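You operate a simulated robot arm through the tools that you are given. There is no shell and no other tool. Be economical: measure what you need, move in short steps, check, and stop when the job is done.

You are at the controls of a simulated two-armed robot. One attempt, no reset.

JOB
Put the green felt pad from the shelf of the low side table on the top of the small white table.

The check looks at the end state, three seconds after you hand in, the way a careful person would. Anything else that was tipped, shoved, dropped, spilled or broken makes it a failure.

ROBOT AND FRAMES
Two 7-joint arms with two-finger parallel grippers on one trunk, on a base that drives. Base frame: it is fixed to the floor where the robot stands at the start and does not move with it; the origin is under the middle of the robot, x ahead of it, y to its left, z up. Lengths are in m, angles in degrees, forces in N, time in s.
The left shoulder is at the start at [0.07, 0.163, 1.076], the right one opposite. With the tool pointing down near the work surface each hand reaches from about 0.1 to 0.64 m from the robot's upright axis, wherever it stands, measured 20 degrees to its own side. Places, roughly: top of the small white table [-1.6, 0.9, 0.8]. Payload 3.43 kg a hand.
The tool frame of a hand sits at the grasp point between the pads (the TCP): z along the fingers, y along the line on which they close. The tips reach 0.034 m beyond it. Largest opening 0.128 m; finger width 0.024, thickness 0.012; the body of the gripper, 0.048 by 0.13 m, starts 0.096 m behind the TCP.
Orientation is told as [roll, pitch, yaw] about the base's x, y, z axes, in that order, counted from this pose: with the fingers straight down and closing along the base's y, the tool's x points along the base's -x, its y along +y and its z along -z.

CONTROLS
- The arms move only by the tool jog_arm. It takes "left_increments", "right_increments" or both (then of equal length, played together; a hand with none holds still); each is text: rows parted by semicolons, each of 7 numbers parted by spaces: the turn, a rotation vector about the tool's x, y, z in degrees, then the shift along the tool's x, y, z in mm, then the finger opening in mm, from 0 to 128. In form: rx ry rz dx dy dz claw; .... A call has 1 to 12 rows; each row is the pose to reach, as a shift and turn from the pose commanded when the call began, along the tool's axes at that moment. A row lasts 0.2 s, in which the tool goes at most 0.05 m and 8.6 degrees; a call with a longer step from one row to the next is refused whole, and so is a gripper value outside its range. Where a pose cannot be reached the arm comes as near as it can. A force on the tool above 40 N (or 10 N above the force at the start of the call, whichever is more), or a blocked arm, ends the call early, and 0.2 s more pass. Each finger travels about 0.153 m/s and halts on what it meets, pressing with about 28 N; the grip force reading is that of the motor and also rises with nothing between the fingers. The clock runs only during rows and for 0.2 s after the last one: add rows that repeat a pose to give the fingers time. It gives the time, the measured TCP pose, the force on the tool (base axes), the opening and the grip force at its end, in the units of the frame above (readings bear some noise), and new pictures: "views" is both (left out), scene, wrist or none (wrist: the cameras of the hands that moved).
- Cameras (640 x 400 px; columns grow to the right, rows downward): "scene" is now at [0.1017, 0.0196, 1.2585]; the picture's right is [0.36, -0.93, 0.00], its down [-0.87, -0.34, -0.36] and it looks along [0.34, 0.13, -0.93] (base axes); focal length 254 px, centre (320, 200). "left" rides on the left gripper at [0.076, 0.011, -0.16] in its tool frame; the picture's right is [-0.15, 0.99, 0.00], its down [-0.88, -0.13, -0.46] and it looks along [-0.45, -0.07, 0.89] (tool axes); focal length 234 px, centre (320, 200). "right" rides on the right gripper at [0.076, -0.011, -0.16] in its tool frame; the picture's right is [0.15, 0.99, 0.00], its down [-0.88, 0.13, -0.46] and it looks along [-0.45, 0.07, 0.89] (tool axes); focal length 234 px, centre (320, 200). There is no depth. A picture from a camera that has moved, and an enlarged one, comes with that camera's place and axes in the base frame and with its lens.
- slide_trunk(by): slides the trunk up (or, below 0, down) by that many m; the arms and the scene camera ride with it, the base frame stays. It gives what a move gives, with no picture.
- base_move(legs): drives the robot by 1 to 6 legs, each [ahead, left, turn to the left] in m, m and degrees, along the robot's own axes; the way and the turn of a leg run together, so that a leg with both is an arc; at most 1.5 m and 180 degrees a leg. The arms and the cameras ride along, it lands a little off, and it stops where it bumps. It gives what a move gives, and a new picture of the scene camera.
- pan_tilt(pan, tilt): turns the head with the scene camera to pan (to the left, within 86 degrees either way) and tilt (down, from -29 to 69), counted from straight ahead of the robot. It gives what a move gives, and a new picture of the scene camera.
- close_up(camera, box): a new picture of the part [left, top, right, bottom] of that camera's present view, enlarged. The clock stands still meanwhile.
- job_done(): hands the job in; it is judged then, once.

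Work in short steps. Places have to be worked out from the pictures, the camera data and where the tool is seen: move nearer, look again, correct. Check each grasp and each placing, and mend what went wrong. You have 120 turns and 170 pictures in all, those below and enlarged ones among them. Open the grippers and draw the arms clear of the work before you hand the job in, unless the task says otherwise; then end with one line.

The tools are called after ">>>" by a JSON object that holds its "method" and its "body". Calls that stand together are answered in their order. jog_arm: Moves the arms, as the interface text tells. Its arguments: {"type":"object","properties":{"left_increments":{"type":"string"},"right_increments":{"type":"string"},"views":{"type":"string","enum":["both","scene","wrist","none"]}},"required":[]} The other tools are called the same way: slide_trunk (by) slides the trunk up or down; base_move (legs) drives the base; pan_tilt (pan, tilt) turns the head that bears the scene camera; close_up (camera, box) takes an enlarged picture of a part of a camera's view; job_done () hands the job in.

At the start:

```text
clock: 0.0
left_ee_pos: [0.3349, 0.2279, 0.5493]
left_orientation: [12.9, 0.7, -2.6]
left_ft_force: [-9.5, -0.9, -4.6]
left_grip_width: 0.128
left_finger_force: 0.1
right_ee_pos: [0.3349, -0.1377, 0.5648]
right_orientation: [0.0, 0.0, 0.0]
right_ft_force: [0.1, -0.7, 0.5]
right_grip_width: 0.1284
right_finger_force: 0.1
trunk travel left (down, up): [-0.556, 0.384]
robot x, y, heading: [-0.0015, 0.0023, -0.0]
head pan, tilt: [21.3, 68.8]
```

scene: 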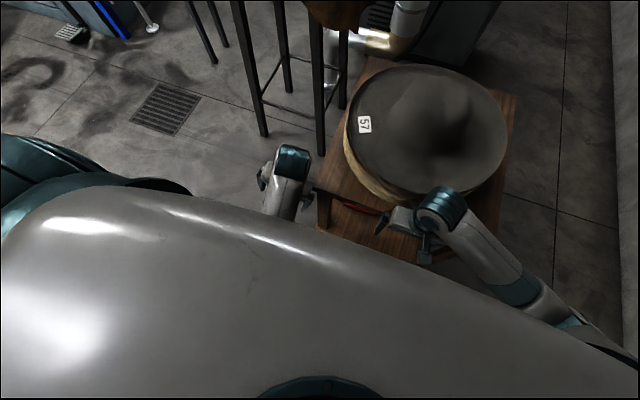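
right: 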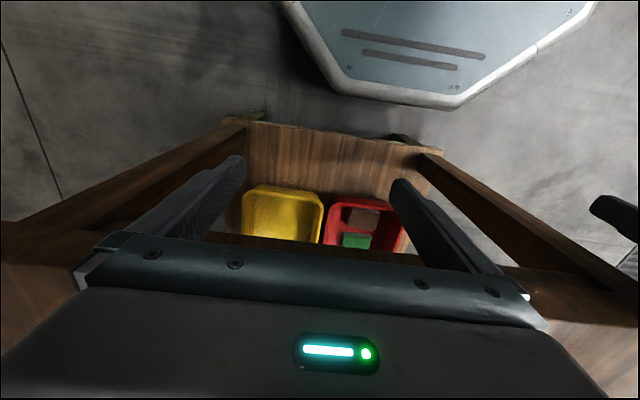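
left: 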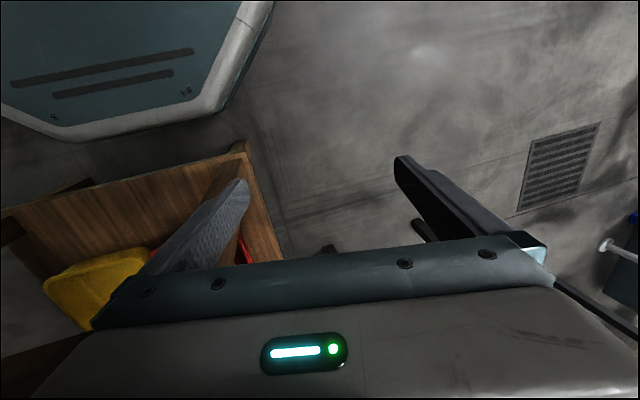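

The right wrist camera shows a red tray with something green on a shelf under the table top. I'll look closer first.

>>> {"method": "close_up", "body": {"camera": "right", "box": [200, 100, 460, 270]}}

>>> {"method": "close_up", "body": {"camera": "scene", "box": [230, 40, 550, 280]}}

>>> {"method": "pan_tilt", "body": {"pan": 0, "tilt": 45}}

```text
2.35 times, centred on (330, 185) of right
camera zoom: at [0.2567, -0.1474, 0.7246], right [-0.15, 0.99, 0.0], down [0.88, 0.13, 0.46], along [0.45, 0.07, -0.89], focal length 551 px, centre (296, 235)
```

zoom: 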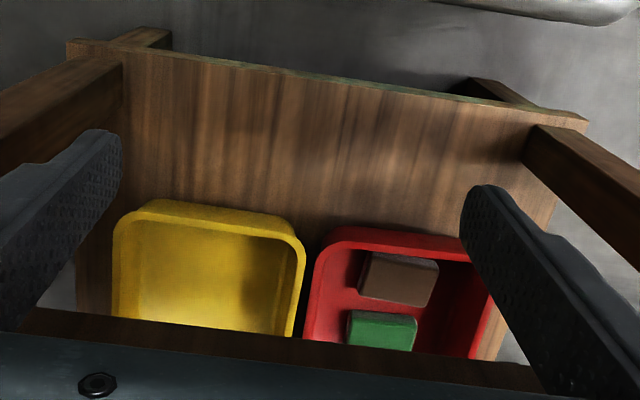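

```text
1.67 times, centred on (390, 160) of scene
camera zoom: at [0.1017, 0.0196, 1.2585], right [0.36, -0.93, 0.0], down [-0.87, -0.34, -0.36], along [0.34, 0.13, -0.93], focal length 424 px, centre (203, 267)
```

zoom: 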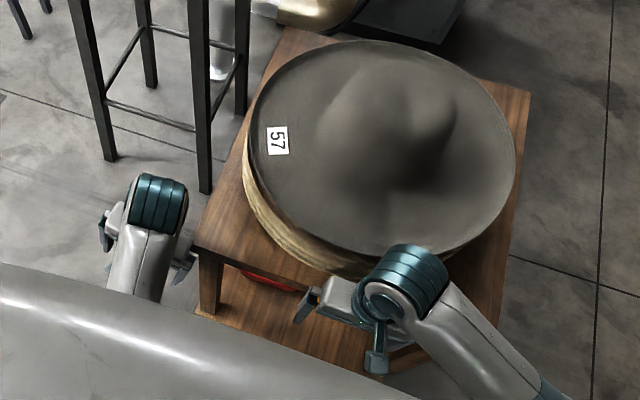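

```text
clock: 0.9
left_ee_pos: [0.3341, 0.2294, 0.5486]
left_orientation: [13.1, 0.7, -2.4]
left_ft_force: [-3.2, -0.1, -0.2]
left_grip_width: 0.1279
left_finger_force: 0.0
right_ee_pos: [0.3337, -0.136, 0.5656]
right_orientation: [0.0, 0.0, 0.1]
right_ft_force: [-0.1, -0.1, 0.6]
right_grip_width: 0.1279
right_finger_force: 0.1
trunk travel left (down, up): [-0.556, 0.384]
robot x, y, heading: [0.0013, 0.002, 0.1]
head pan, tilt: [0.0, 45.0]
camera scene: at [0.1311, -0.0005, 1.2874], right [0.0, -1.0, 0.0], down [-0.71, 0.0, -0.71], along [0.71, 0.0, -0.71], focal length 254 px, centre (320, 200)
```

scene: 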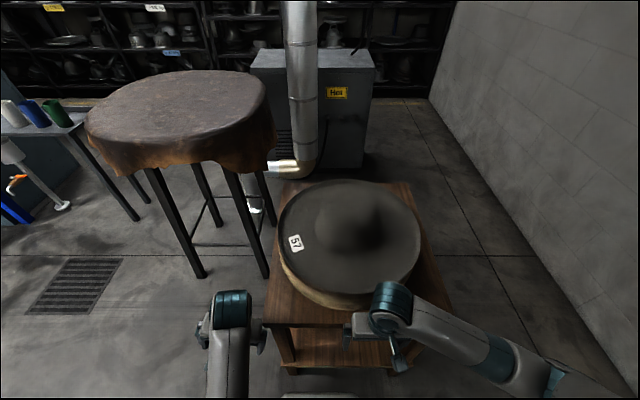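

The table is low, and a heavy-looking drum sits on it. The trays are on its shelf. Before moving, I'll look to the left and right for surroundings.

>>> {"method": "pan_tilt", "body": {"pan": 86, "tilt": 25}}

>>> {"method": "pan_tilt", "body": {"pan": -86, "tilt": 25}}

```text
clock: 2.5
left_ee_pos: [0.3346, 0.2285, 0.5492]
left_orientation: [13.0, 0.7, -2.5]
left_ft_force: [-3.0, 1.6, -0.8]
left_grip_width: 0.128
left_finger_force: 0.1
right_ee_pos: [0.3336, -0.1374, 0.5646]
right_orientation: [0.0, -0.1, 0.0]
right_ft_force: [0.1, -0.3, 0.3]
right_grip_width: 0.1281
right_finger_force: 0.1
trunk travel left (down, up): [-0.556, 0.384]
robot x, y, heading: [-0.002, 0.0009, -0.1]
head pan, tilt: [85.9, 25.0]
camera scene: at [0.0564, 0.0913, 1.318], right [1.0, -0.07, 0.0], down [-0.03, -0.42, -0.91], along [0.06, 0.9, -0.42], focal length 254 px, centre (320, 200)
```

scene: 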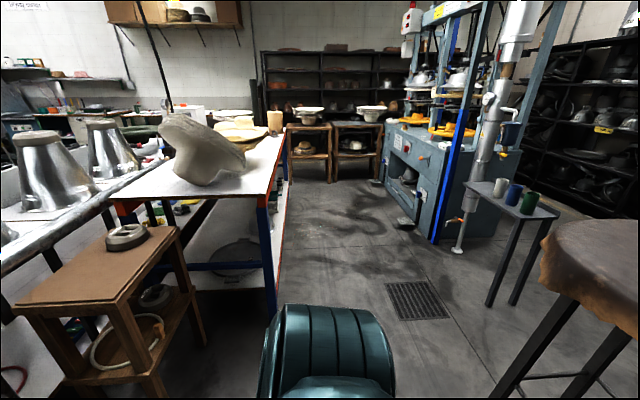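

```text
clock: 5.1
left_ee_pos: [0.3333, 0.2291, 0.5487]
left_orientation: [13.0, 0.6, -2.5]
left_ft_force: [-3.8, 1.0, -0.5]
left_grip_width: 0.1281
left_finger_force: 0.0
right_ee_pos: [0.3334, -0.1366, 0.5649]
right_orientation: [0.0, 0.0, 0.1]
right_ft_force: [0.1, -0.3, -0.2]
right_grip_width: 0.1279
right_finger_force: 0.1
trunk travel left (down, up): [-0.556, 0.384]
robot x, y, heading: [0.0009, -0.0024, 0.0]
head pan, tilt: [-85.9, 25.0]
camera scene: at [0.0564, -0.0926, 1.3181], right [-1.0, -0.07, 0.0], down [-0.03, 0.42, -0.91], along [0.06, -0.9, -0.42], focal length 254 px, centre (320, 200)
```

scene: 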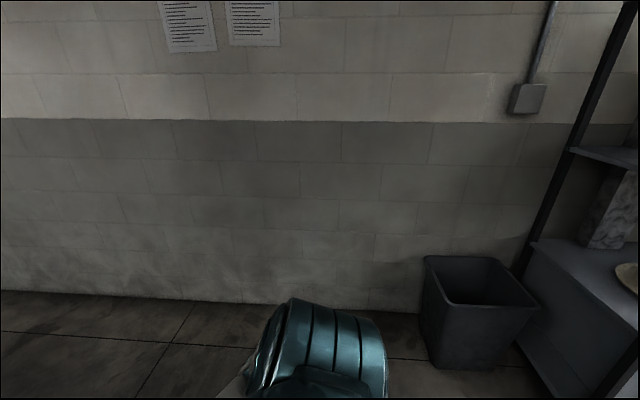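

To the right is wall and a bin; to the left are tables. I'll back off 0.35 m from the low table to get room, then look at the shelf.

>>> {"method": "base_move", "body": {"legs": [[-0.35, 0, 0]]}}

>>> {"method": "pan_tilt", "body": {"pan": 0, "tilt": 40}}

```text
clock: 7.4
left_ee_pos: [-0.0181, 0.2292, 0.5493]
left_orientation: [13.0, 0.5, -2.5]
left_ft_force: [-0.6, -0.2, 0.4]
left_grip_width: 0.1281
left_finger_force: 0.0
right_ee_pos: [-0.018, -0.1357, 0.565]
right_orientation: [0.0, 0.0, 0.2]
right_ft_force: [0.0, -0.7, 0.4]
right_grip_width: 0.1281
right_finger_force: 0.1
trunk travel left (down, up): [-0.556, 0.384]
robot x, y, heading: [-0.3459, -0.0034, 0.2]
head pan, tilt: [-85.9, 25.0]
camera scene: at [-0.2953, -0.0931, 1.3181], right [-1.0, -0.07, 0.0], down [-0.03, 0.42, -0.91], along [0.07, -0.9, -0.42], focal length 254 px, centre (320, 200)
```

scene: 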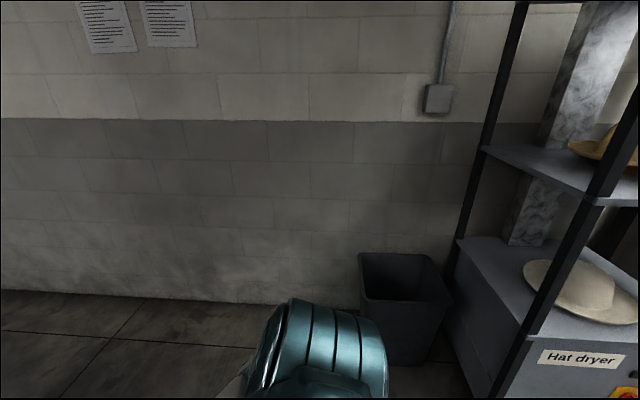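

```text
clock: 9.0
left_ee_pos: [-0.0176, 0.2298, 0.5491]
left_orientation: [13.2, 0.7, -2.4]
left_ft_force: [-0.5, 0.1, -0.4]
left_grip_width: 0.1282
left_finger_force: 0.0
right_ee_pos: [-0.0161, -0.1366, 0.5648]
right_orientation: [0.0, 0.0, 0.2]
right_ft_force: [-0.2, 0.5, -0.3]
right_grip_width: 0.1278
right_finger_force: 0.1
trunk travel left (down, up): [-0.556, 0.384]
robot x, y, heading: [-0.3521, -0.0049, 0.3]
head pan, tilt: [0.0, 40.0]
camera scene: at [-0.2162, -0.001, 1.2947], right [0.0, -1.0, 0.0], down [-0.64, 0.0, -0.77], along [0.77, 0.0, -0.64], focal length 254 px, centre (320, 200)
```

scene: 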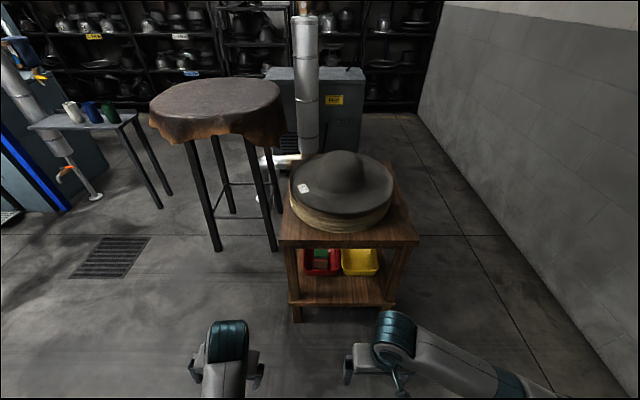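

Now the shelf opening is visible. I lower the trunk to see into it and for horizontal reaching.

>>> {"method": "slide_trunk", "body": {"by": -0.35}}

>>> {"method": "pan_tilt", "body": {"pan": 0, "tilt": 38}}

>>> {"method": "close_up", "body": {"camera": "scene", "box": [250, 100, 450, 250]}}

```text
clock: 12.4
left_ee_pos: [-0.0187, 0.2296, 0.213]
left_orientation: [13.9, 0.7, -2.4]
left_ft_force: [-0.2, 0.2, -0.6]
left_grip_width: 0.1282
left_finger_force: 0.1
right_ee_pos: [-0.0171, -0.1375, 0.2237]
right_orientation: [0.7, 0.0, 0.3]
right_ft_force: [-1.1, -0.4, 0.5]
right_grip_width: 0.128
right_finger_force: 0.0
trunk travel left (down, up): [-0.206, 0.734]
robot x, y, heading: [-0.353, -0.003, 0.1]
head pan, tilt: [0.0, 40.0]
```

```text
clock: 13.0
left_ee_pos: [-0.0174, 0.2298, 0.2119]
left_orientation: [13.8, 0.7, -2.5]
left_ft_force: [0.4, 0.2, 0.6]
left_grip_width: 0.1279
left_finger_force: 0.2
right_ee_pos: [-0.0171, -0.1387, 0.2235]
right_orientation: [0.6, 0.1, 0.2]
right_ft_force: [0.0, 0.6, -0.2]
right_grip_width: 0.1277
right_finger_force: 0.0
trunk travel left (down, up): [-0.206, 0.734]
robot x, y, heading: [-0.3521, -0.0034, -0.0]
head pan, tilt: [0.0, 38.0]
camera scene: at [-0.2153, -0.0111, 0.9581], right [0.0, -1.0, -0.01], down [-0.62, 0.01, -0.79], along [0.79, 0.01, -0.62], focal length 254 px, centre (320, 200)
```

scene: 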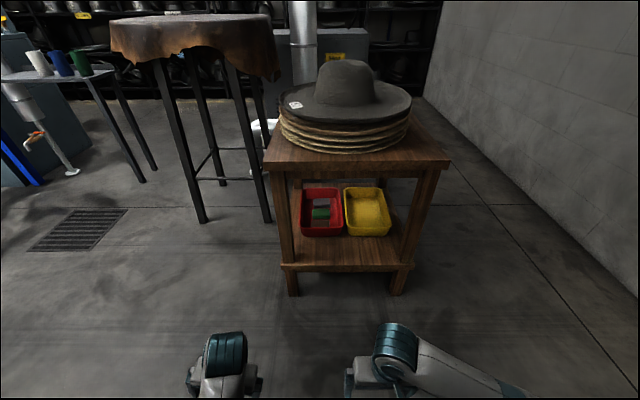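

```text
2.67 times, centred on (350, 175) of scene
camera zoom: at [-0.2153, -0.0111, 0.9581], right [0.0, -1.0, -0.01], down [-0.62, 0.01, -0.79], along [0.79, 0.01, -0.62], focal length 678 px, centre (240, 267)
```

zoom: 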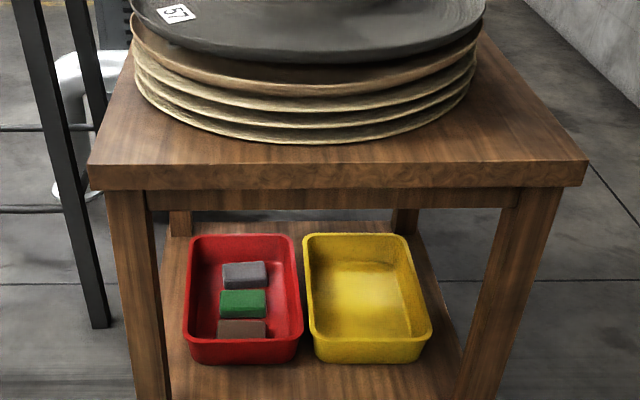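

The red tray holds grey, green and brown pads. I judge green at about [0.60, -0.006, 0.24], about 0.07 wide in y and lying flat. The tray rim is at z≈0.275, and the table's apron bottom at z≈0.56 with its front at x≈0.37. I'll tilt the right hand to point forward and down, raise both hands, and move the left hand out of the way.

>>> {"method": "jog_arm", "body": {"right_increments": "0 -7 0 0 0 -30 100; 0 -14 0 0 0 -60 100; 0 -21 0 0 0 -90 100; 0 -28 0 0 0 -120 100; 0 -35 0 0 0 -150 100; 0 -42 0 0 0 -180 100; 0 -50 0 0 0 -210 100; 0 -50 0 0 0 -210 100", "left_increments": "0 0 0 15 15 -30 60; 0 0 0 30 30 -60 60; 0 0 0 45 45 -90 60; 0 0 0 60 60 -120 60; 0 0 0 75 75 -150 60; 0 0 0 90 90 -180 60; 0 0 0 100 100 -210 60; 0 0 0 100 100 -210 60", "views": "scene"}}

```text
clock: 13.6
left_ee_pos: [-0.0439, 0.3235, 0.2705]
left_orientation: [25.5, 2.0, -5.1]
left_ft_force: [0.4, 0.7, -0.2]
left_grip_width: 0.0599
left_finger_force: 0.1
left hand out of reach, approached as far as the arm can: row 2
right_ee_pos: [-0.0174, -0.1394, 0.2676]
right_orientation: [0.9, -10.8, -0.1]
right_ft_force: [-0.1, 0.4, 0.4]
right_grip_width: 0.1
right_finger_force: 0.0
trunk travel left (down, up): [-0.206, 0.734]
robot x, y, heading: [-0.3549, -0.0046, 0.1]
head pan, tilt: [0.0, 38.0]
stopped in row 2 (left hand): the arm was blocked; the commanded pose is now the measured one
camera scene: at [-0.2149, -0.0151, 0.9561], right [0.0, -1.0, -0.02], down [-0.62, 0.01, -0.79], along [0.79, 0.01, -0.62], focal length 254 px, centre (320, 200)
```

scene: 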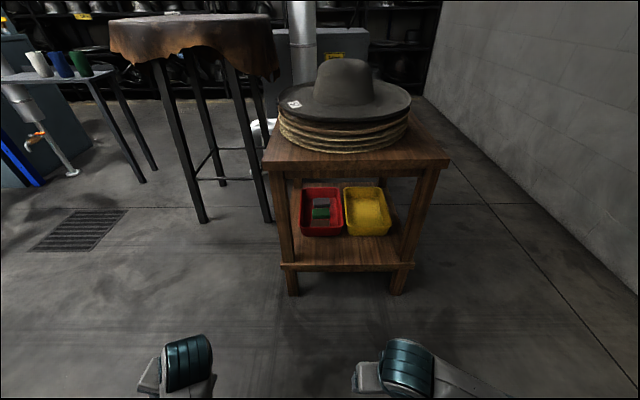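

The left arm hit a limit, but it is out of the way, so I leave it. I continue with the right arm alone.

>>> {"method": "jog_arm", "body": {"right_increments": "0 -7 0 0 0 -25 100; 0 -14 0 0 0 -50 100; 0 -21 0 0 0 -75 100; 0 -28 0 0 0 -100 100; 0 -34 0 0 0 -125 100; 0 -40 0 0 0 -150 100; 0 -40 0 0 0 -150 100", "views": "both"}}

```text
clock: 15.2
left_ee_pos: [-0.0444, 0.3233, 0.2692]
left_orientation: [25.4, 2.0, -5.1]
left_ft_force: [0.0, 0.3, 0.1]
left_grip_width: 0.0602
left_finger_force: 0.0
right_ee_pos: [-0.0292, -0.0808, 0.3265]
right_orientation: [1.3, -51.0, -0.7]
right_ft_force: [-0.4, -0.4, -0.3]
right_grip_width: 0.0999
right_finger_force: 0.0
right hand out of reach, approached as far as the arm can: row 1, 2, 3, 4, 5, 6, 7
trunk travel left (down, up): [-0.206, 0.734]
robot x, y, heading: [-0.3519, -0.002, 0.2]
head pan, tilt: [0.0, 38.0]
camera scene: at [-0.2147, -0.0126, 0.9567], right [0.0, -1.0, -0.01], down [-0.62, 0.01, -0.79], along [0.79, 0.01, -0.62], focal length 254 px, centre (320, 200)
camera right: at [-0.2023, -0.0925, 0.3686], right [-0.1, 0.99, -0.1], down [0.2, 0.12, 0.97], along [0.97, 0.07, -0.21], focal length 234 px, centre (320, 200)
```

scene: 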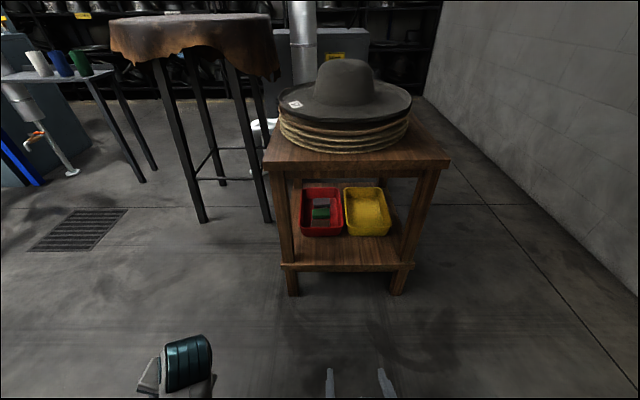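
right: 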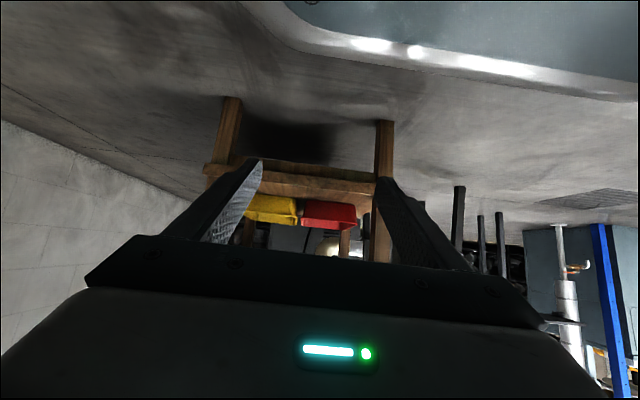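

The tilt is about right. I extend forward 0.17 m in the free space and check where the hand ends up.

>>> {"method": "jog_arm", "body": {"right_increments": "0 0 0 -21 10 26 100; 0 0 0 -43 20 53 100; 0 0 0 -64 30 79 100; 0 0 0 -86 40 106 100; 0 0 0 -107 50 132 100; 0 0 0 -107 50 132 100", "views": "scene"}}

```text
clock: 16.5
left_ee_pos: [-0.0433, 0.3247, 0.2695]
left_orientation: [25.4, 1.9, -5.1]
left_ft_force: [0.5, -0.1, 0.0]
left_grip_width: 0.0597
left_finger_force: 0.0
right_ee_pos: [0.1429, -0.0976, 0.299]
right_orientation: [-12.6, -49.8, 9.2]
right_ft_force: [0.0, -0.6, 0.6]
right_grip_width: 0.0999
right_finger_force: 0.0
trunk travel left (down, up): [-0.206, 0.734]
robot x, y, heading: [-0.3511, -0.0005, 0.2]
head pan, tilt: [0.0, 38.0]
stopped in row 6 (right hand): the arm was blocked; the commanded pose is now the measured one
camera scene: at [-0.2158, -0.0099, 0.9576], right [0.0, -1.0, -0.01], down [-0.61, 0.01, -0.79], along [0.79, 0.01, -0.61], focal length 254 px, centre (320, 200)
```

scene: 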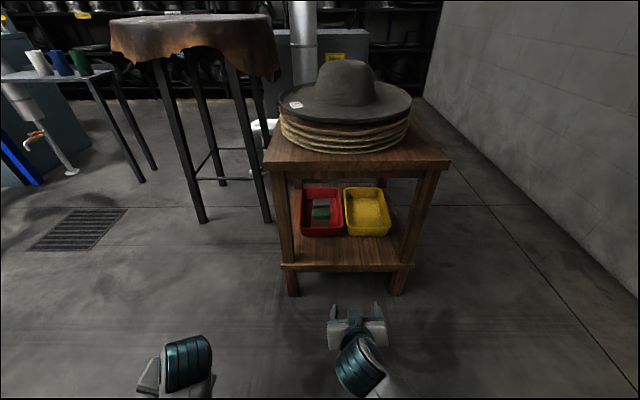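

The hand drifted in roll by about 8°. I'll turn it back about the base's x and see if the arm accepts.

>>> {"method": "jog_arm", "body": {"right_increments": "-2.5 0 3.1 0 0 0 100; -5.1 0 6.2 0 0 0 100; -5.1 0 6.2 0 0 0 100; -5.1 0 6.2 0 0 0 100", "views": "none"}}

```text
clock: 17.5
left_ee_pos: [-0.0437, 0.3239, 0.2686]
left_orientation: [25.1, 2.1, -5.2]
left_ft_force: [0.0, -1.0, 0.0]
left_grip_width: 0.0601
left_finger_force: 0.1
right_ee_pos: [0.1607, -0.1109, 0.3106]
right_orientation: [-2.6, -52.8, 1.3]
right_ft_force: [0.3, -0.5, 0.4]
right_grip_width: 0.0999
right_finger_force: 0.1
trunk travel left (down, up): [-0.206, 0.734]
robot x, y, heading: [-0.3497, 0.0023, 0.4]
head pan, tilt: [0.0, 38.0]
```

Orientation is restored. I raise the hand 3 cm and then shift the base left 0.105 and ahead 0.15.

>>> {"method": "jog_arm", "body": {"right_increments": "0 0 0 -12 0 -9 100; 0 0 0 -24 0 -18 100; 0 0 0 -24 0 -18 100", "views": "none"}}

>>> {"method": "base_move", "body": {"legs": [[0, 0.105, 0], [0.15, 0, 0]]}}

>>> {"method": "close_up", "body": {"camera": "right", "box": [160, 60, 480, 260]}}

```text
clock: 18.3
left_ee_pos: [-0.0436, 0.3247, 0.268]
left_orientation: [25.3, 2.2, -5.2]
left_ft_force: [1.0, 1.0, -0.3]
left_grip_width: 0.06
left_finger_force: 0.0
right_ee_pos: [0.1612, -0.1448, 0.3307]
right_orientation: [-10.4, -52.3, 7.4]
right_ft_force: [0.8, 0.0, -0.6]
right_grip_width: 0.1001
right_finger_force: 0.0
trunk travel left (down, up): [-0.206, 0.734]
robot x, y, heading: [-0.3481, 0.0, -0.0]
head pan, tilt: [0.0, 38.0]
```

```text
clock: 20.4
left_ee_pos: [0.1047, 0.429, 0.2686]
left_orientation: [25.2, 2.1, -5.3]
left_ft_force: [-1.1, 0.3, 0.3]
left_grip_width: 0.0599
left_finger_force: 0.0
right_ee_pos: [0.3084, -0.0383, 0.3298]
right_orientation: [-10.6, -52.0, 7.3]
right_ft_force: [-0.3, 0.2, 0.1]
right_grip_width: 0.1
right_finger_force: 0.0
trunk travel left (down, up): [-0.206, 0.734]
robot x, y, heading: [-0.2021, 0.1034, -0.2]
head pan, tilt: [0.0, 38.0]
camera scene: at [-0.064, 0.0963, 0.9576], right [0.0, -1.0, -0.01], down [-0.62, 0.01, -0.79], along [0.79, 0.01, -0.62], focal length 254 px, centre (320, 200)
```

scene: 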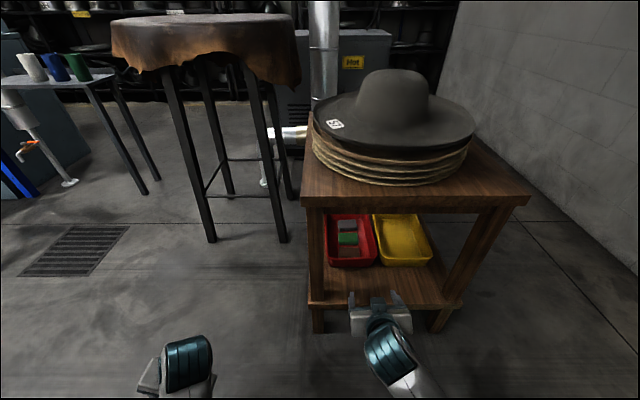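

```text
2.00 times, centred on (320, 160) of right
camera zoom: at [0.1344, -0.0425, 0.3674], right [-0.07, 0.97, -0.23], down [0.18, 0.24, 0.96], along [0.98, 0.03, -0.19], focal length 468 px, centre (320, 280)
```

zoom: 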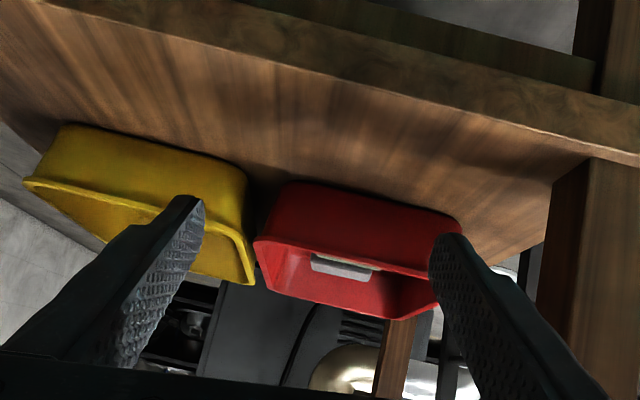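

The hand drifted again in roll and y; perhaps the arm only lags. I hold the commanded pose for a second to see whether it settles.

>>> {"method": "jog_arm", "body": {"right_increments": "0 0 0 0 0 0 100; 0 0 0 0 0 0 100; 0 0 0 0 0 0 100; 0 0 0 0 0 0 100; 0 0 0 0 0 0 100", "views": "none"}}

```text
clock: 21.6
left_ee_pos: [0.105, 0.4286, 0.2683]
left_orientation: [25.4, 2.0, -5.2]
left_ft_force: [-0.4, -0.8, -0.5]
left_grip_width: 0.0601
left_finger_force: 0.1
right_ee_pos: [0.3079, -0.041, 0.3296]
right_orientation: [-10.6, -52.3, 7.3]
right_ft_force: [0.9, 0.2, -0.2]
right_grip_width: 0.0999
right_finger_force: 0.0
trunk travel left (down, up): [-0.206, 0.734]
robot x, y, heading: [-0.202, 0.1033, 0.1]
head pan, tilt: [0.0, 38.0]
```

It isn't lag; the arm is limited when the hand is close in. I'll extend 8 cm forward while correcting roll and y.

>>> {"method": "jog_arm", "body": {"right_increments": "-1.4 0 1.7 -16 10 21 100; -2.9 0 3.5 -33 20 42 100; -4.3 0 5.2 -49 30 63 100; -4.3 0 5.2 -49 30 63 100; -4.3 0 5.2 -49 30 63 100", "views": "scene"}}

```text
clock: 22.7
left_ee_pos: [0.1045, 0.4299, 0.2693]
left_orientation: [25.6, 2.1, -5.2]
left_ft_force: [1.0, -0.2, -1.0]
left_grip_width: 0.0598
left_finger_force: 0.0
right_ee_pos: [0.3886, -0.0742, 0.3126]
right_orientation: [-11.8, -52.3, 7.8]
right_ft_force: [0.6, -0.8, -0.5]
right_grip_width: 0.1001
right_finger_force: 0.1
trunk travel left (down, up): [-0.206, 0.734]
robot x, y, heading: [-0.2041, 0.104, -0.3]
head pan, tilt: [0.0, 38.0]
stopped in row 5 (right hand): the arm was blocked; the commanded pose is now the measured one
camera scene: at [-0.0658, 0.0929, 0.9568], right [0.0, -1.0, -0.01], down [-0.62, 0.01, -0.79], along [0.79, 0.01, -0.62], focal length 254 px, centre (320, 200)
```

scene: 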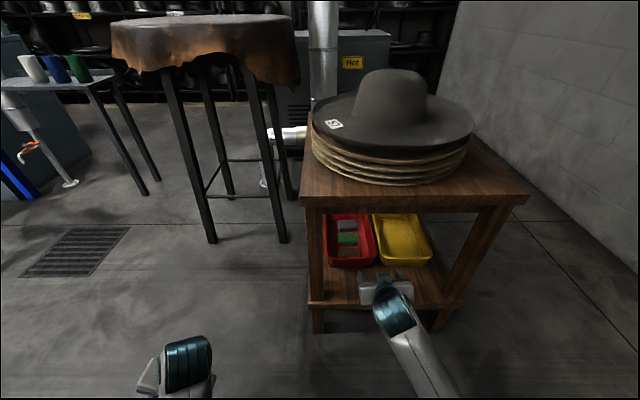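

Extending made the sideways drift worse. I'll back off a bit and try a higher trunk, so the hand is lower relative to the shoulder.

>>> {"method": "base_move", "body": {"legs": [[-0.15, 0, 0]]}}

>>> {"method": "slide_trunk", "body": {"by": 0.12}}

>>> {"method": "jog_arm", "body": {"right_increments": "-1.6 0 1.9 20 0 15 100; -3.2 0 3.8 40 0 30 100; -4.8 0 5.8 60 0 45 100; -4.8 0 5.8 80 0 60 100; -4.8 0 5.8 80 20 60 100; -4.8 0 5.8 80 40 60 100; -4.8 0 5.8 80 40 60 100; -4.8 0 5.8 80 40 60 100", "views": "scene"}}

```text
clock: 24.0
left_ee_pos: [-0.0466, 0.4287, 0.2696]
left_orientation: [25.4, 2.1, -5.2]
left_ft_force: [-0.2, -0.7, 0.3]
left_grip_width: 0.0601
left_finger_force: 0.0
right_ee_pos: [0.2397, -0.0723, 0.3131]
right_orientation: [-11.7, -52.2, 7.9]
right_ft_force: [-0.1, 0.9, -0.3]
right_grip_width: 0.1
right_finger_force: 0.0
trunk travel left (down, up): [-0.206, 0.734]
robot x, y, heading: [-0.3499, 0.1031, 0.1]
head pan, tilt: [0.0, 38.0]
camera scene: at [-0.2152, 0.0926, 0.9568], right [0.0, -1.0, -0.01], down [-0.62, 0.01, -0.79], along [0.79, 0.01, -0.62], focal length 254 px, centre (320, 200)
```

scene: 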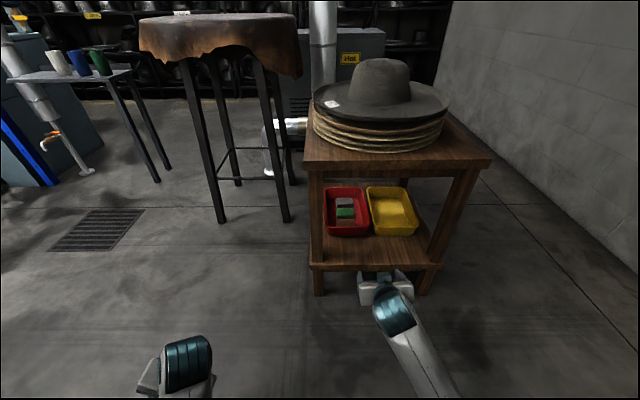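

```text
clock: 25.5
left_ee_pos: [-0.0448, 0.4312, 0.3757]
left_orientation: [24.7, 2.1, -5.2]
left_ft_force: [-0.1, -0.4, 0.7]
left_grip_width: 0.0602
left_finger_force: 0.1
right_ee_pos: [0.2391, -0.0689, 0.4261]
right_orientation: [-12.9, -52.1, 8.8]
right_ft_force: [0.7, -0.3, -0.7]
right_grip_width: 0.0998
right_finger_force: 0.2
trunk travel left (down, up): [-0.326, 0.614]
robot x, y, heading: [-0.3523, 0.1049, 0.2]
head pan, tilt: [0.0, 38.0]
```

```text
clock: 27.3
left_ee_pos: [-0.0448, 0.4314, 0.3748]
left_orientation: [24.8, 2.0, -5.3]
left_ft_force: [0.1, 0.1, -0.4]
left_grip_width: 0.0601
left_finger_force: 0.1
right_ee_pos: [0.2393, -0.0441, 0.3216]
right_orientation: [-0.6, -52.8, -0.7]
right_ft_force: [-0.5, -0.6, -1.0]
right_grip_width: 0.1002
right_finger_force: 0.0
trunk travel left (down, up): [-0.326, 0.614]
robot x, y, heading: [-0.3532, 0.1019, 0.1]
head pan, tilt: [0.0, 38.0]
camera scene: at [-0.2153, 0.1036, 1.0677], right [0.0, -1.0, 0.0], down [-0.62, 0.0, -0.79], along [0.79, 0.0, -0.62], focal length 254 px, centre (320, 200)
```

scene: 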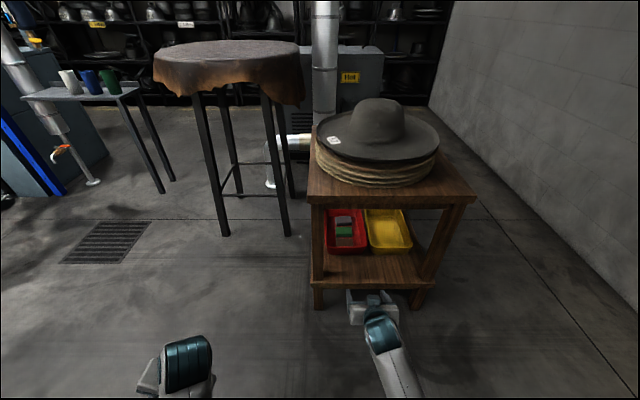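

The higher trunk works: orientation is now nearly pure pitch. I shift the base left 0.038 and drive ahead 0.2, stopping with the tips just short of the tray.

>>> {"method": "base_move", "body": {"legs": [[0, 0.038, 0], [0.2, 0, 0]]}}

>>> {"method": "close_up", "body": {"camera": "scene", "box": [290, 160, 490, 340]}}

>>> {"method": "close_up", "body": {"camera": "right", "box": [160, 60, 480, 260]}}

```text
clock: 29.4
left_ee_pos: [0.156, 0.4702, 0.3752]
left_orientation: [24.7, 2.0, -5.1]
left_ft_force: [0.8, 1.1, 0.6]
left_grip_width: 0.0598
left_finger_force: 0.1
right_ee_pos: [0.4406, -0.0043, 0.3214]
right_orientation: [-0.6, -52.8, -0.5]
right_ft_force: [-0.7, -1.0, 0.5]
right_grip_width: 0.1
right_finger_force: 0.1
trunk travel left (down, up): [-0.326, 0.614]
robot x, y, heading: [-0.15, 0.142, 0.1]
head pan, tilt: [0.0, 38.0]
camera scene: at [-0.0145, 0.1428, 1.0677], right [0.0, -1.0, 0.0], down [-0.62, 0.0, -0.79], along [0.79, 0.0, -0.62], focal length 254 px, centre (320, 200)
```

scene: 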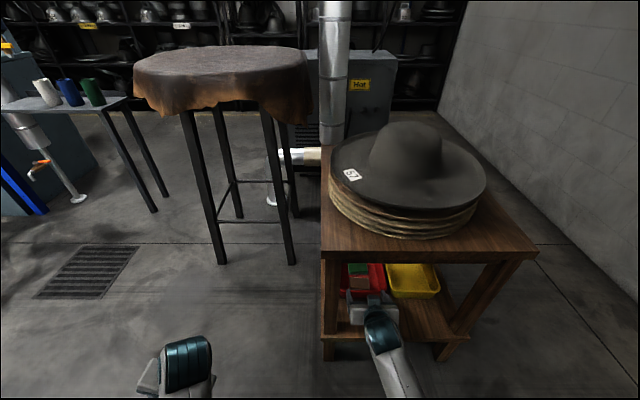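

```text
2.22 times, centred on (390, 250) of scene
camera zoom: at [-0.0145, 0.1428, 1.0677], right [0.0, -1.0, 0.0], down [-0.62, 0.0, -0.79], along [0.79, 0.0, -0.62], focal length 565 px, centre (164, 89)
```

zoom: 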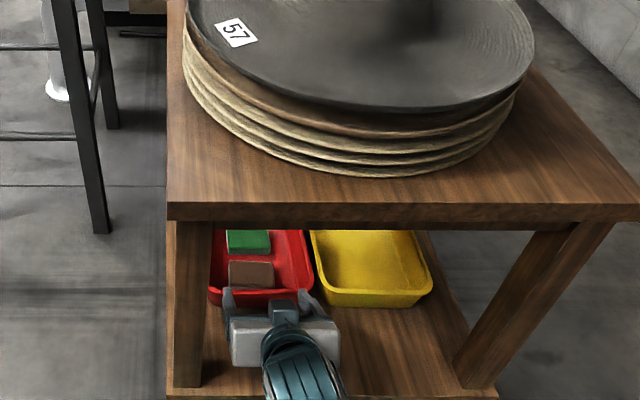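

```text
2.00 times, centred on (320, 160) of right
camera zoom: at [0.2661, -0.0115, 0.3577], right [-0.07, 0.99, -0.12], down [0.17, 0.13, 0.98], along [0.98, 0.05, -0.18], focal length 468 px, centre (320, 280)
```

zoom: 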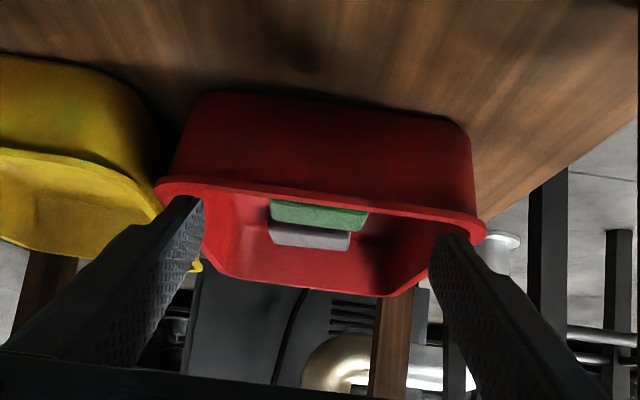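

Everything lines up: green pad centre about [0.60, -0.003], and the hand is at y=-0.004. I drive ahead another 0.07 and check the clearances.

>>> {"method": "base_move", "body": {"legs": [[0.07, 0, 0]]}}

>>> {"method": "close_up", "body": {"camera": "right", "box": [160, 60, 480, 260]}}

```text
clock: 30.4
left_ee_pos: [0.2247, 0.4696, 0.375]
left_orientation: [24.8, 2.0, -5.2]
left_ft_force: [-0.9, -0.4, -0.2]
left_grip_width: 0.0602
left_finger_force: 0.1
right_ee_pos: [0.5107, -0.0044, 0.3206]
right_orientation: [-0.6, -52.8, -0.6]
right_ft_force: [0.7, -0.7, -1.2]
right_grip_width: 0.0999
right_finger_force: 0.0
trunk travel left (down, up): [-0.326, 0.614]
robot x, y, heading: [-0.0839, 0.1446, 0.3]
head pan, tilt: [0.0, 38.0]
camera scene: at [0.0553, 0.143, 1.0676], right [0.0, -1.0, 0.0], down [-0.62, 0.0, -0.79], along [0.79, 0.0, -0.62], focal length 254 px, centre (320, 200)
```

scene: 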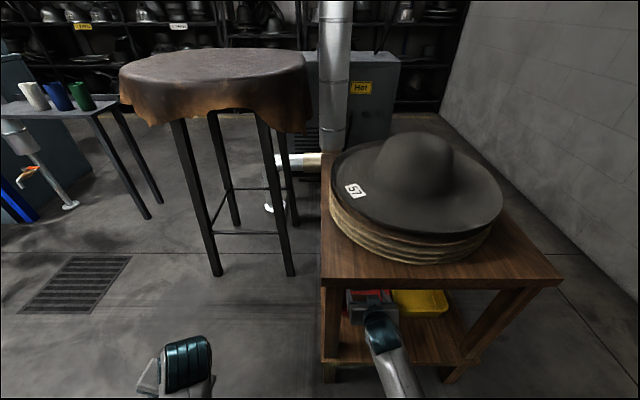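

```text
2.00 times, centred on (320, 160) of right
camera zoom: at [0.3357, -0.0114, 0.3576], right [-0.07, 0.99, -0.12], down [0.17, 0.13, 0.98], along [0.98, 0.05, -0.18], focal length 468 px, centre (320, 280)
```

zoom: 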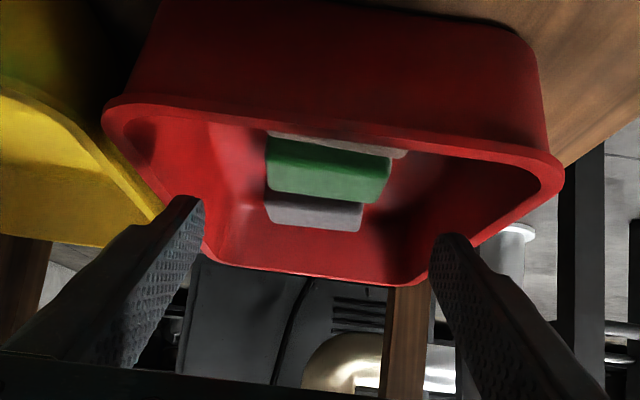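

The pad is centred between the fingers to within about 3 mm. I drive on 0.062 so that the tips come over the pad.

>>> {"method": "base_move", "body": {"legs": [[0.062, 0, 0]]}}

>>> {"method": "jog_arm", "body": {"right_increments": "0 0 0 0 2 0 88; 0 0 0 0 2 0 88; 0 0 0 0 2 0 88", "views": "wrist"}}

>>> {"method": "close_up", "body": {"camera": "scene", "box": [300, 220, 460, 400]}}

```text
clock: 31.4
left_ee_pos: [0.2862, 0.4722, 0.3758]
left_orientation: [24.8, 2.0, -5.2]
left_ft_force: [-0.1, -0.9, 0.0]
left_grip_width: 0.0601
left_finger_force: 0.1
right_ee_pos: [0.5723, -0.004, 0.3213]
right_orientation: [-0.7, -52.8, -0.5]
right_ft_force: [-0.1, 0.0, -0.1]
right_grip_width: 0.0999
right_finger_force: 0.1
trunk travel left (down, up): [-0.326, 0.614]
robot x, y, heading: [-0.0193, 0.1414, 0.3]
head pan, tilt: [0.0, 38.0]
camera scene: at [0.1171, 0.1432, 1.0676], right [0.0, -1.0, 0.0], down [-0.62, 0.0, -0.79], along [0.79, 0.0, -0.62], focal length 254 px, centre (320, 200)
```

scene: 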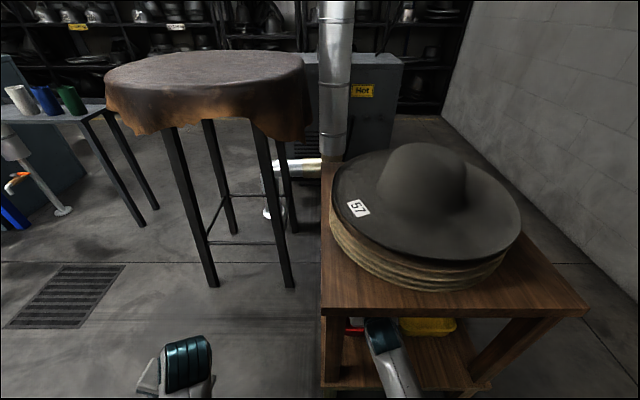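

```text
clock: 32.2
left_ee_pos: [0.287, 0.47, 0.3757]
left_orientation: [24.8, 2.2, -5.2]
left_ft_force: [0.4, 0.1, 0.4]
left_grip_width: 0.0601
left_finger_force: 0.0
right_ee_pos: [0.5711, -0.0023, 0.3221]
right_orientation: [-0.5, -52.8, -0.6]
right_ft_force: [0.3, -0.1, -0.5]
right_grip_width: 0.0879
right_finger_force: 0.1
trunk travel left (down, up): [-0.326, 0.614]
robot x, y, heading: [-0.0201, 0.1447, 0.1]
head pan, tilt: [0.0, 38.0]
camera right: at [0.3973, -0.0095, 0.3578], right [-0.07, 0.99, -0.12], down [0.17, 0.13, 0.98], along [0.98, 0.05, -0.18], focal length 234 px, centre (320, 200)
```

right: 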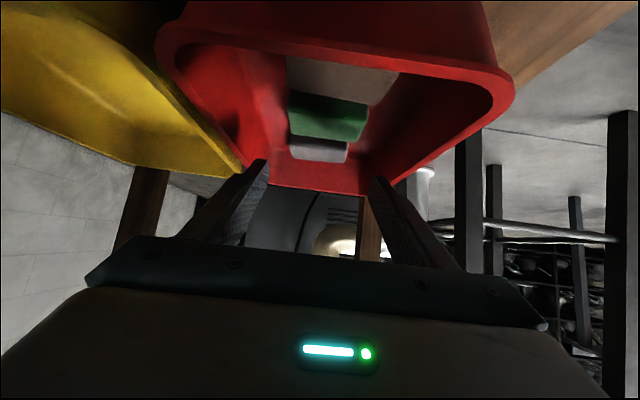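

```text
2.22 times, centred on (380, 310) of scene
camera zoom: at [0.1168, 0.1432, 1.0677], right [0.0, -1.0, 0.0], down [-0.62, 0.0, -0.79], along [0.79, 0.0, -0.62], focal length 565 px, centre (187, -44)
```

zoom: 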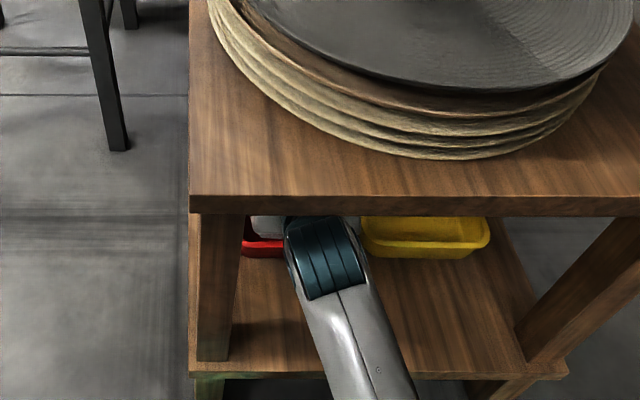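

The tips are over the pad. I lower 4 cm first, with the force watched, then check.

>>> {"method": "jog_arm", "body": {"right_increments": "0 0 0 9 0 9 88; 0 0 0 19 0 19 88; 0 0 0 28 0 28 88; 0 0 0 28 0 28 88; 0 0 0 28 0 28 88", "views": "wrist"}}

```text
clock: 33.4
left_ee_pos: [0.2865, 0.4714, 0.3761]
left_orientation: [24.9, 2.1, -5.2]
left_ft_force: [-0.3, -0.6, -0.8]
left_grip_width: 0.0599
left_finger_force: 0.0
right_ee_pos: [0.5771, -0.0013, 0.2828]
right_orientation: [-0.5, -52.8, -0.6]
right_ft_force: [0.6, -0.5, 0.4]
right_grip_width: 0.0881
right_finger_force: 0.1
trunk travel left (down, up): [-0.326, 0.614]
robot x, y, heading: [-0.0195, 0.1437, 0.2]
head pan, tilt: [0.0, 38.0]
camera right: at [0.4023, -0.0093, 0.3182], right [-0.07, 0.99, -0.12], down [0.17, 0.13, 0.98], along [0.98, 0.05, -0.18], focal length 234 px, centre (320, 200)
```

right: 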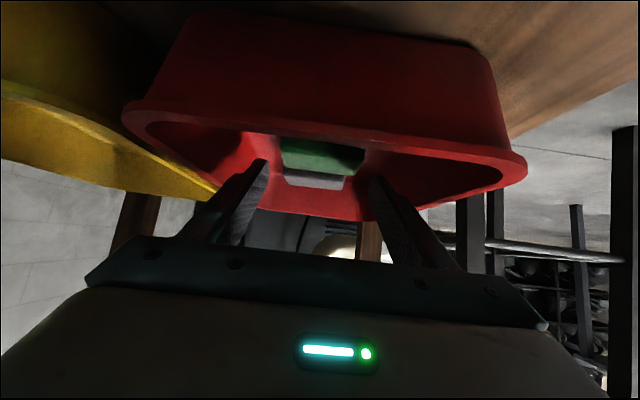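

Fingers straddle the green pad symmetrically. I go down another 14 mm in small steps.

>>> {"method": "jog_arm", "body": {"right_increments": "0 0 0 4 0 3 88; 0 0 0 8 0 6 88; 0 0 0 12 0 9 88; 0 0 0 12 0 9 88; 0 0 0 12 0 9 88", "views": "wrist"}}

>>> {"method": "close_up", "body": {"camera": "right", "box": [200, 80, 440, 230]}}

```text
clock: 34.6
left_ee_pos: [0.2869, 0.4711, 0.3755]
left_orientation: [24.8, 2.1, -5.1]
left_ft_force: [0.8, 0.8, 0.0]
left_grip_width: 0.0597
left_finger_force: 0.0
right_ee_pos: [0.5773, -0.0023, 0.266]
right_orientation: [-0.7, -52.7, -0.6]
right_ft_force: [0.0, 0.9, -0.2]
right_grip_width: 0.0879
right_finger_force: 0.1
trunk travel left (down, up): [-0.326, 0.614]
robot x, y, heading: [-0.0179, 0.1399, 0.2]
head pan, tilt: [0.0, 38.0]
camera right: at [0.4024, -0.0094, 0.3033], right [-0.07, 0.99, -0.12], down [0.17, 0.13, 0.98], along [0.98, 0.05, -0.18], focal length 234 px, centre (320, 200)
```

right: 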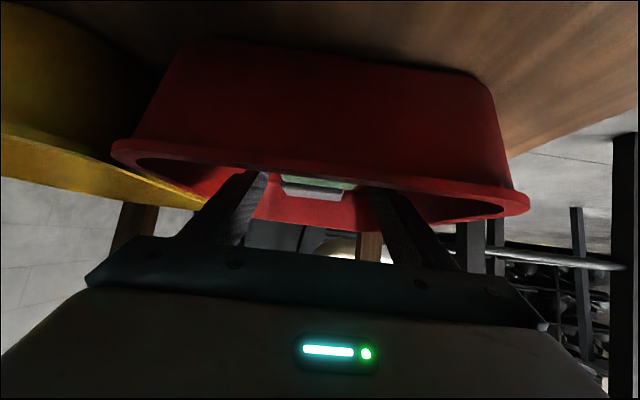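

```text
2.67 times, centred on (320, 155) of right
camera zoom: at [0.4024, -0.0094, 0.3033], right [-0.07, 0.99, -0.12], down [0.17, 0.13, 0.98], along [0.98, 0.05, -0.18], focal length 624 px, centre (320, 320)
```

zoom: 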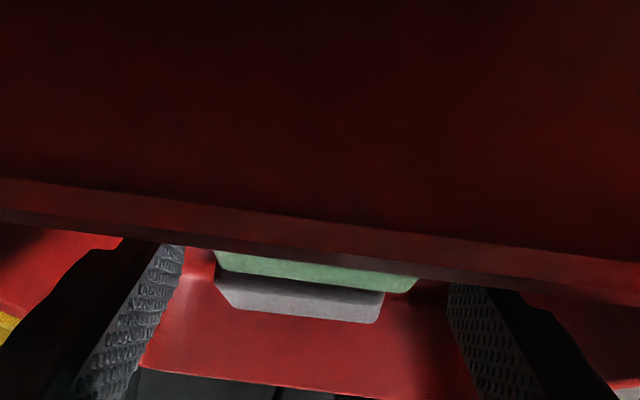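

Tips are about 13 mm below the pad's top. I go 3 mm deeper and close slowly.

>>> {"method": "jog_arm", "body": {"right_increments": "0 0 0 2.4 0 1.8 88; 0 0 0 2.4 0 1.8 80; 0 0 0 2.4 0 1.8 74; 0 0 0 2.4 0 1.8 68; 0 0 0 2.4 0 1.8 64; 0 0 0 2.4 0 1.8 60; 0 0 0 2.4 0 1.8 60", "views": "wrist"}}

```text
clock: 36.2
left_ee_pos: [0.2854, 0.4705, 0.376]
left_orientation: [24.8, 2.1, -5.2]
left_ft_force: [0.4, 0.8, 0.5]
left_grip_width: 0.0601
left_finger_force: 0.1
right_ee_pos: [0.5782, -0.0023, 0.2645]
right_orientation: [-0.6, -52.8, -0.7]
right_ft_force: [0.4, 0.1, 0.4]
right_grip_width: 0.074
right_finger_force: 28.0
trunk travel left (down, up): [-0.326, 0.614]
robot x, y, heading: [-0.0192, 0.1455, -0.0]
head pan, tilt: [0.0, 38.0]
camera right: at [0.4025, -0.0096, 0.3005], right [-0.07, 0.99, -0.12], down [0.17, 0.13, 0.98], along [0.98, 0.05, -0.18], focal length 234 px, centre (320, 200)
```

right: 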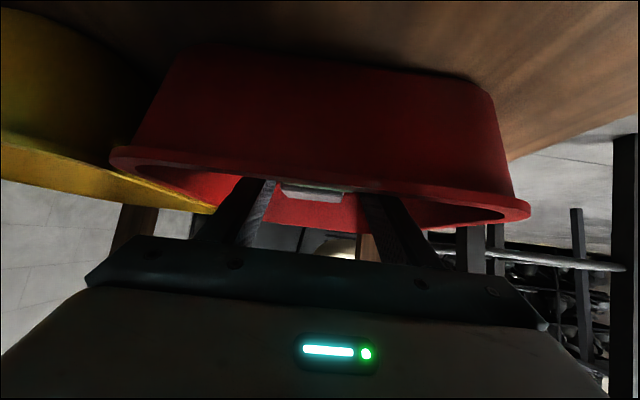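

Gripped at 0.074 wide with 28 N. I lift straight up 6 cm.

>>> {"method": "jog_arm", "body": {"right_increments": "0 0 0 -8 0 -6 60; 0 0 0 -16 0 -12 60; 0 0 0 -24 0 -18 60; 0 0 0 -32 0 -24 60; 0 0 0 -40 0 -30 60; 0 0 0 -48 0 -36 60; 0 0 0 -48 0 -36 60", "views": "wrist"}}

>>> {"method": "close_up", "body": {"camera": "right", "box": [160, 40, 480, 240]}}

```text
clock: 37.8
left_ee_pos: [0.2868, 0.4701, 0.3753]
left_orientation: [24.8, 2.1, -5.2]
left_ft_force: [0.0, -1.3, 1.1]
left_grip_width: 0.0599
left_finger_force: 0.1
right_ee_pos: [0.5767, -0.0018, 0.3237]
right_orientation: [-0.6, -52.7, -0.7]
right_ft_force: [0.1, -0.3, -0.9]
right_grip_width: 0.0599
right_finger_force: 0.1
trunk travel left (down, up): [-0.326, 0.614]
robot x, y, heading: [-0.016, 0.1417, 0.0]
head pan, tilt: [0.0, 38.0]
camera right: at [0.403, -0.0093, 0.3604], right [-0.07, 0.99, -0.12], down [0.17, 0.13, 0.98], along [0.98, 0.05, -0.18], focal length 234 px, centre (320, 200)
```

right: 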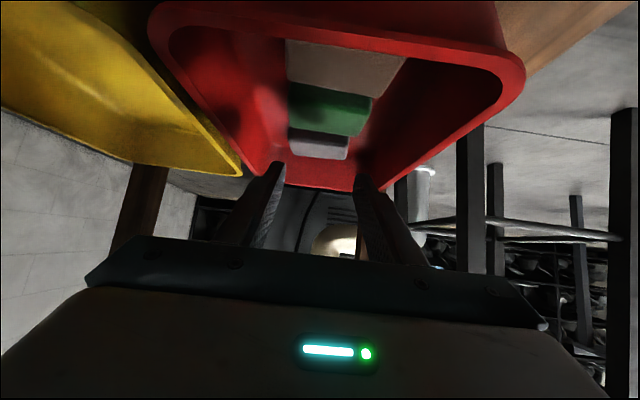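

```text
2.00 times, centred on (320, 140) of right
camera zoom: at [0.403, -0.0093, 0.3604], right [-0.07, 0.99, -0.12], down [0.17, 0.13, 0.98], along [0.98, 0.05, -0.18], focal length 468 px, centre (320, 320)
```

zoom: 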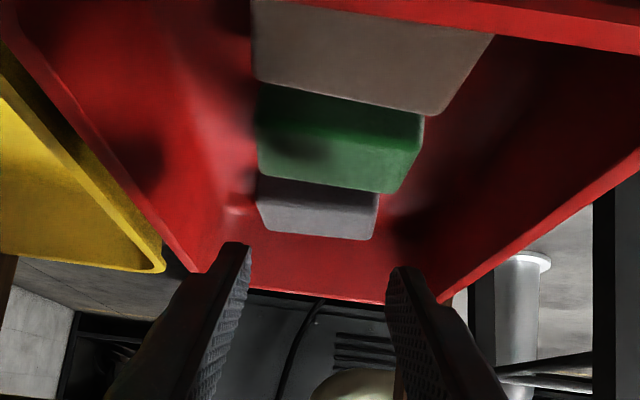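

The grip slipped off on lifting; the pad stayed in place in the tray. I need a deeper grip, so I reopen, tilt 6° steeper, and go down again, watching the force for the tray floor.

>>> {"method": "jog_arm", "body": {"right_increments": "0 0 0 0 1 0 88; 0 2 0 9 1 7 88; 0 4 0 18 1 14 88; 0 6 0 27 1 22 88; 0 6 0 36 1 30 88; 0 6 0 42.6 1 36 88; 0 6 0 42.6 1 36 88; 0 6 0 42.6 1 36 88", "views": "wrist"}}

```text
clock: 39.6
left_ee_pos: [0.2872, 0.4713, 0.3756]
left_orientation: [24.7, 2.1, -5.2]
left_ft_force: [1.0, 0.0, 0.4]
left_grip_width: 0.0599
left_finger_force: 0.0
right_ee_pos: [0.5791, -0.0017, 0.2679]
right_orientation: [-0.5, -46.8, -0.7]
right_ft_force: [-1.0, 0.6, -0.1]
right_grip_width: 0.0882
right_finger_force: 0.1
trunk travel left (down, up): [-0.326, 0.614]
robot x, y, heading: [-0.0234, 0.1471, 0.2]
head pan, tilt: [0.0, 38.0]
camera right: at [0.4107, -0.0088, 0.3223], right [-0.08, 0.99, -0.11], down [0.27, 0.13, 0.95], along [0.96, 0.05, -0.28], focal length 234 px, centre (320, 200)
```

right: 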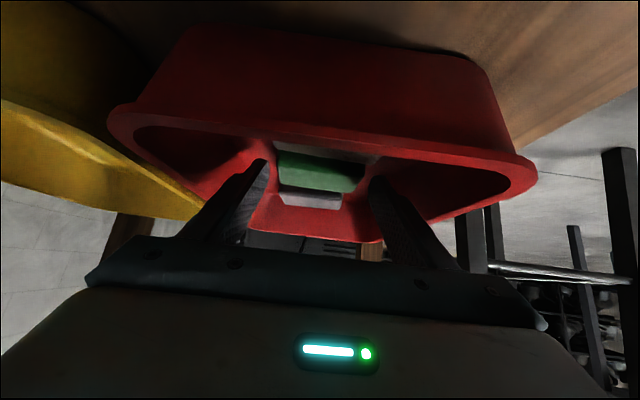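

No contact yet at a tip height of about 0.236. I go down 5 mm more.

>>> {"method": "jog_arm", "body": {"right_increments": "0 0 0 1.2 0 1.1 88; 0 0 0 2.4 0 2.3 88; 0 0 0 3.6 0 3.4 88; 0 0 0 3.6 0 3.4 88", "views": "none"}}

>>> {"method": "close_up", "body": {"camera": "right", "box": [200, 100, 440, 250]}}

```text
clock: 40.6
left_ee_pos: [0.2864, 0.4704, 0.3754]
left_orientation: [24.8, 2.1, -5.2]
left_ft_force: [0.1, 0.2, 0.9]
left_grip_width: 0.0601
left_finger_force: 0.0
right_ee_pos: [0.5808, -0.0014, 0.264]
right_orientation: [-0.5, -46.8, -0.7]
right_ft_force: [-0.6, -0.6, -0.6]
right_grip_width: 0.0883
right_finger_force: 0.1
trunk travel left (down, up): [-0.326, 0.614]
robot x, y, heading: [-0.0223, 0.1444, 0.1]
head pan, tilt: [0.0, 38.0]
```

```text
2.67 times, centred on (320, 175) of right
camera zoom: at [0.411, -0.0085, 0.3175], right [-0.08, 0.99, -0.11], down [0.27, 0.13, 0.95], along [0.96, 0.05, -0.28], focal length 624 px, centre (320, 267)
```

zoom: 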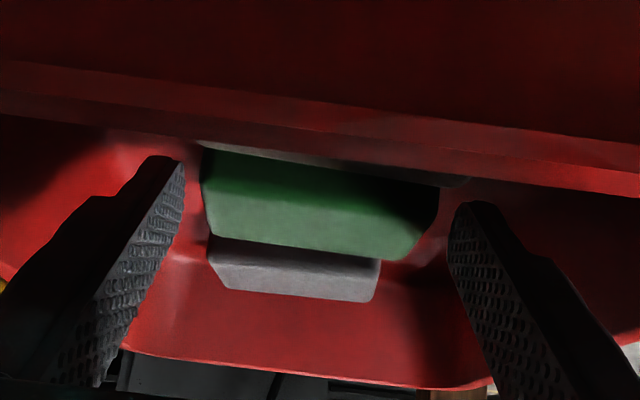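

The tips are still not touching. Another 4 mm down.

>>> {"method": "jog_arm", "body": {"right_increments": "0 0 0 1 0 0.9 88; 0 0 0 1.9 0 1.8 88; 0 0 0 2.9 0 2.7 88; 0 0 0 2.9 0 2.7 88", "views": "none"}}

```text
clock: 41.6
left_ee_pos: [0.2874, 0.4701, 0.3745]
left_orientation: [24.8, 2.1, -5.1]
left_ft_force: [-0.4, 0.5, 0.0]
left_grip_width: 0.06
left_finger_force: 0.0
right_ee_pos: [0.5807, -0.0013, 0.2592]
right_orientation: [-0.5, -46.8, -0.7]
right_ft_force: [-0.2, 0.5, 0.2]
right_grip_width: 0.0881
right_finger_force: 0.1
trunk travel left (down, up): [-0.326, 0.614]
robot x, y, heading: [-0.0236, 0.1495, 0.1]
head pan, tilt: [0.0, 38.0]
```

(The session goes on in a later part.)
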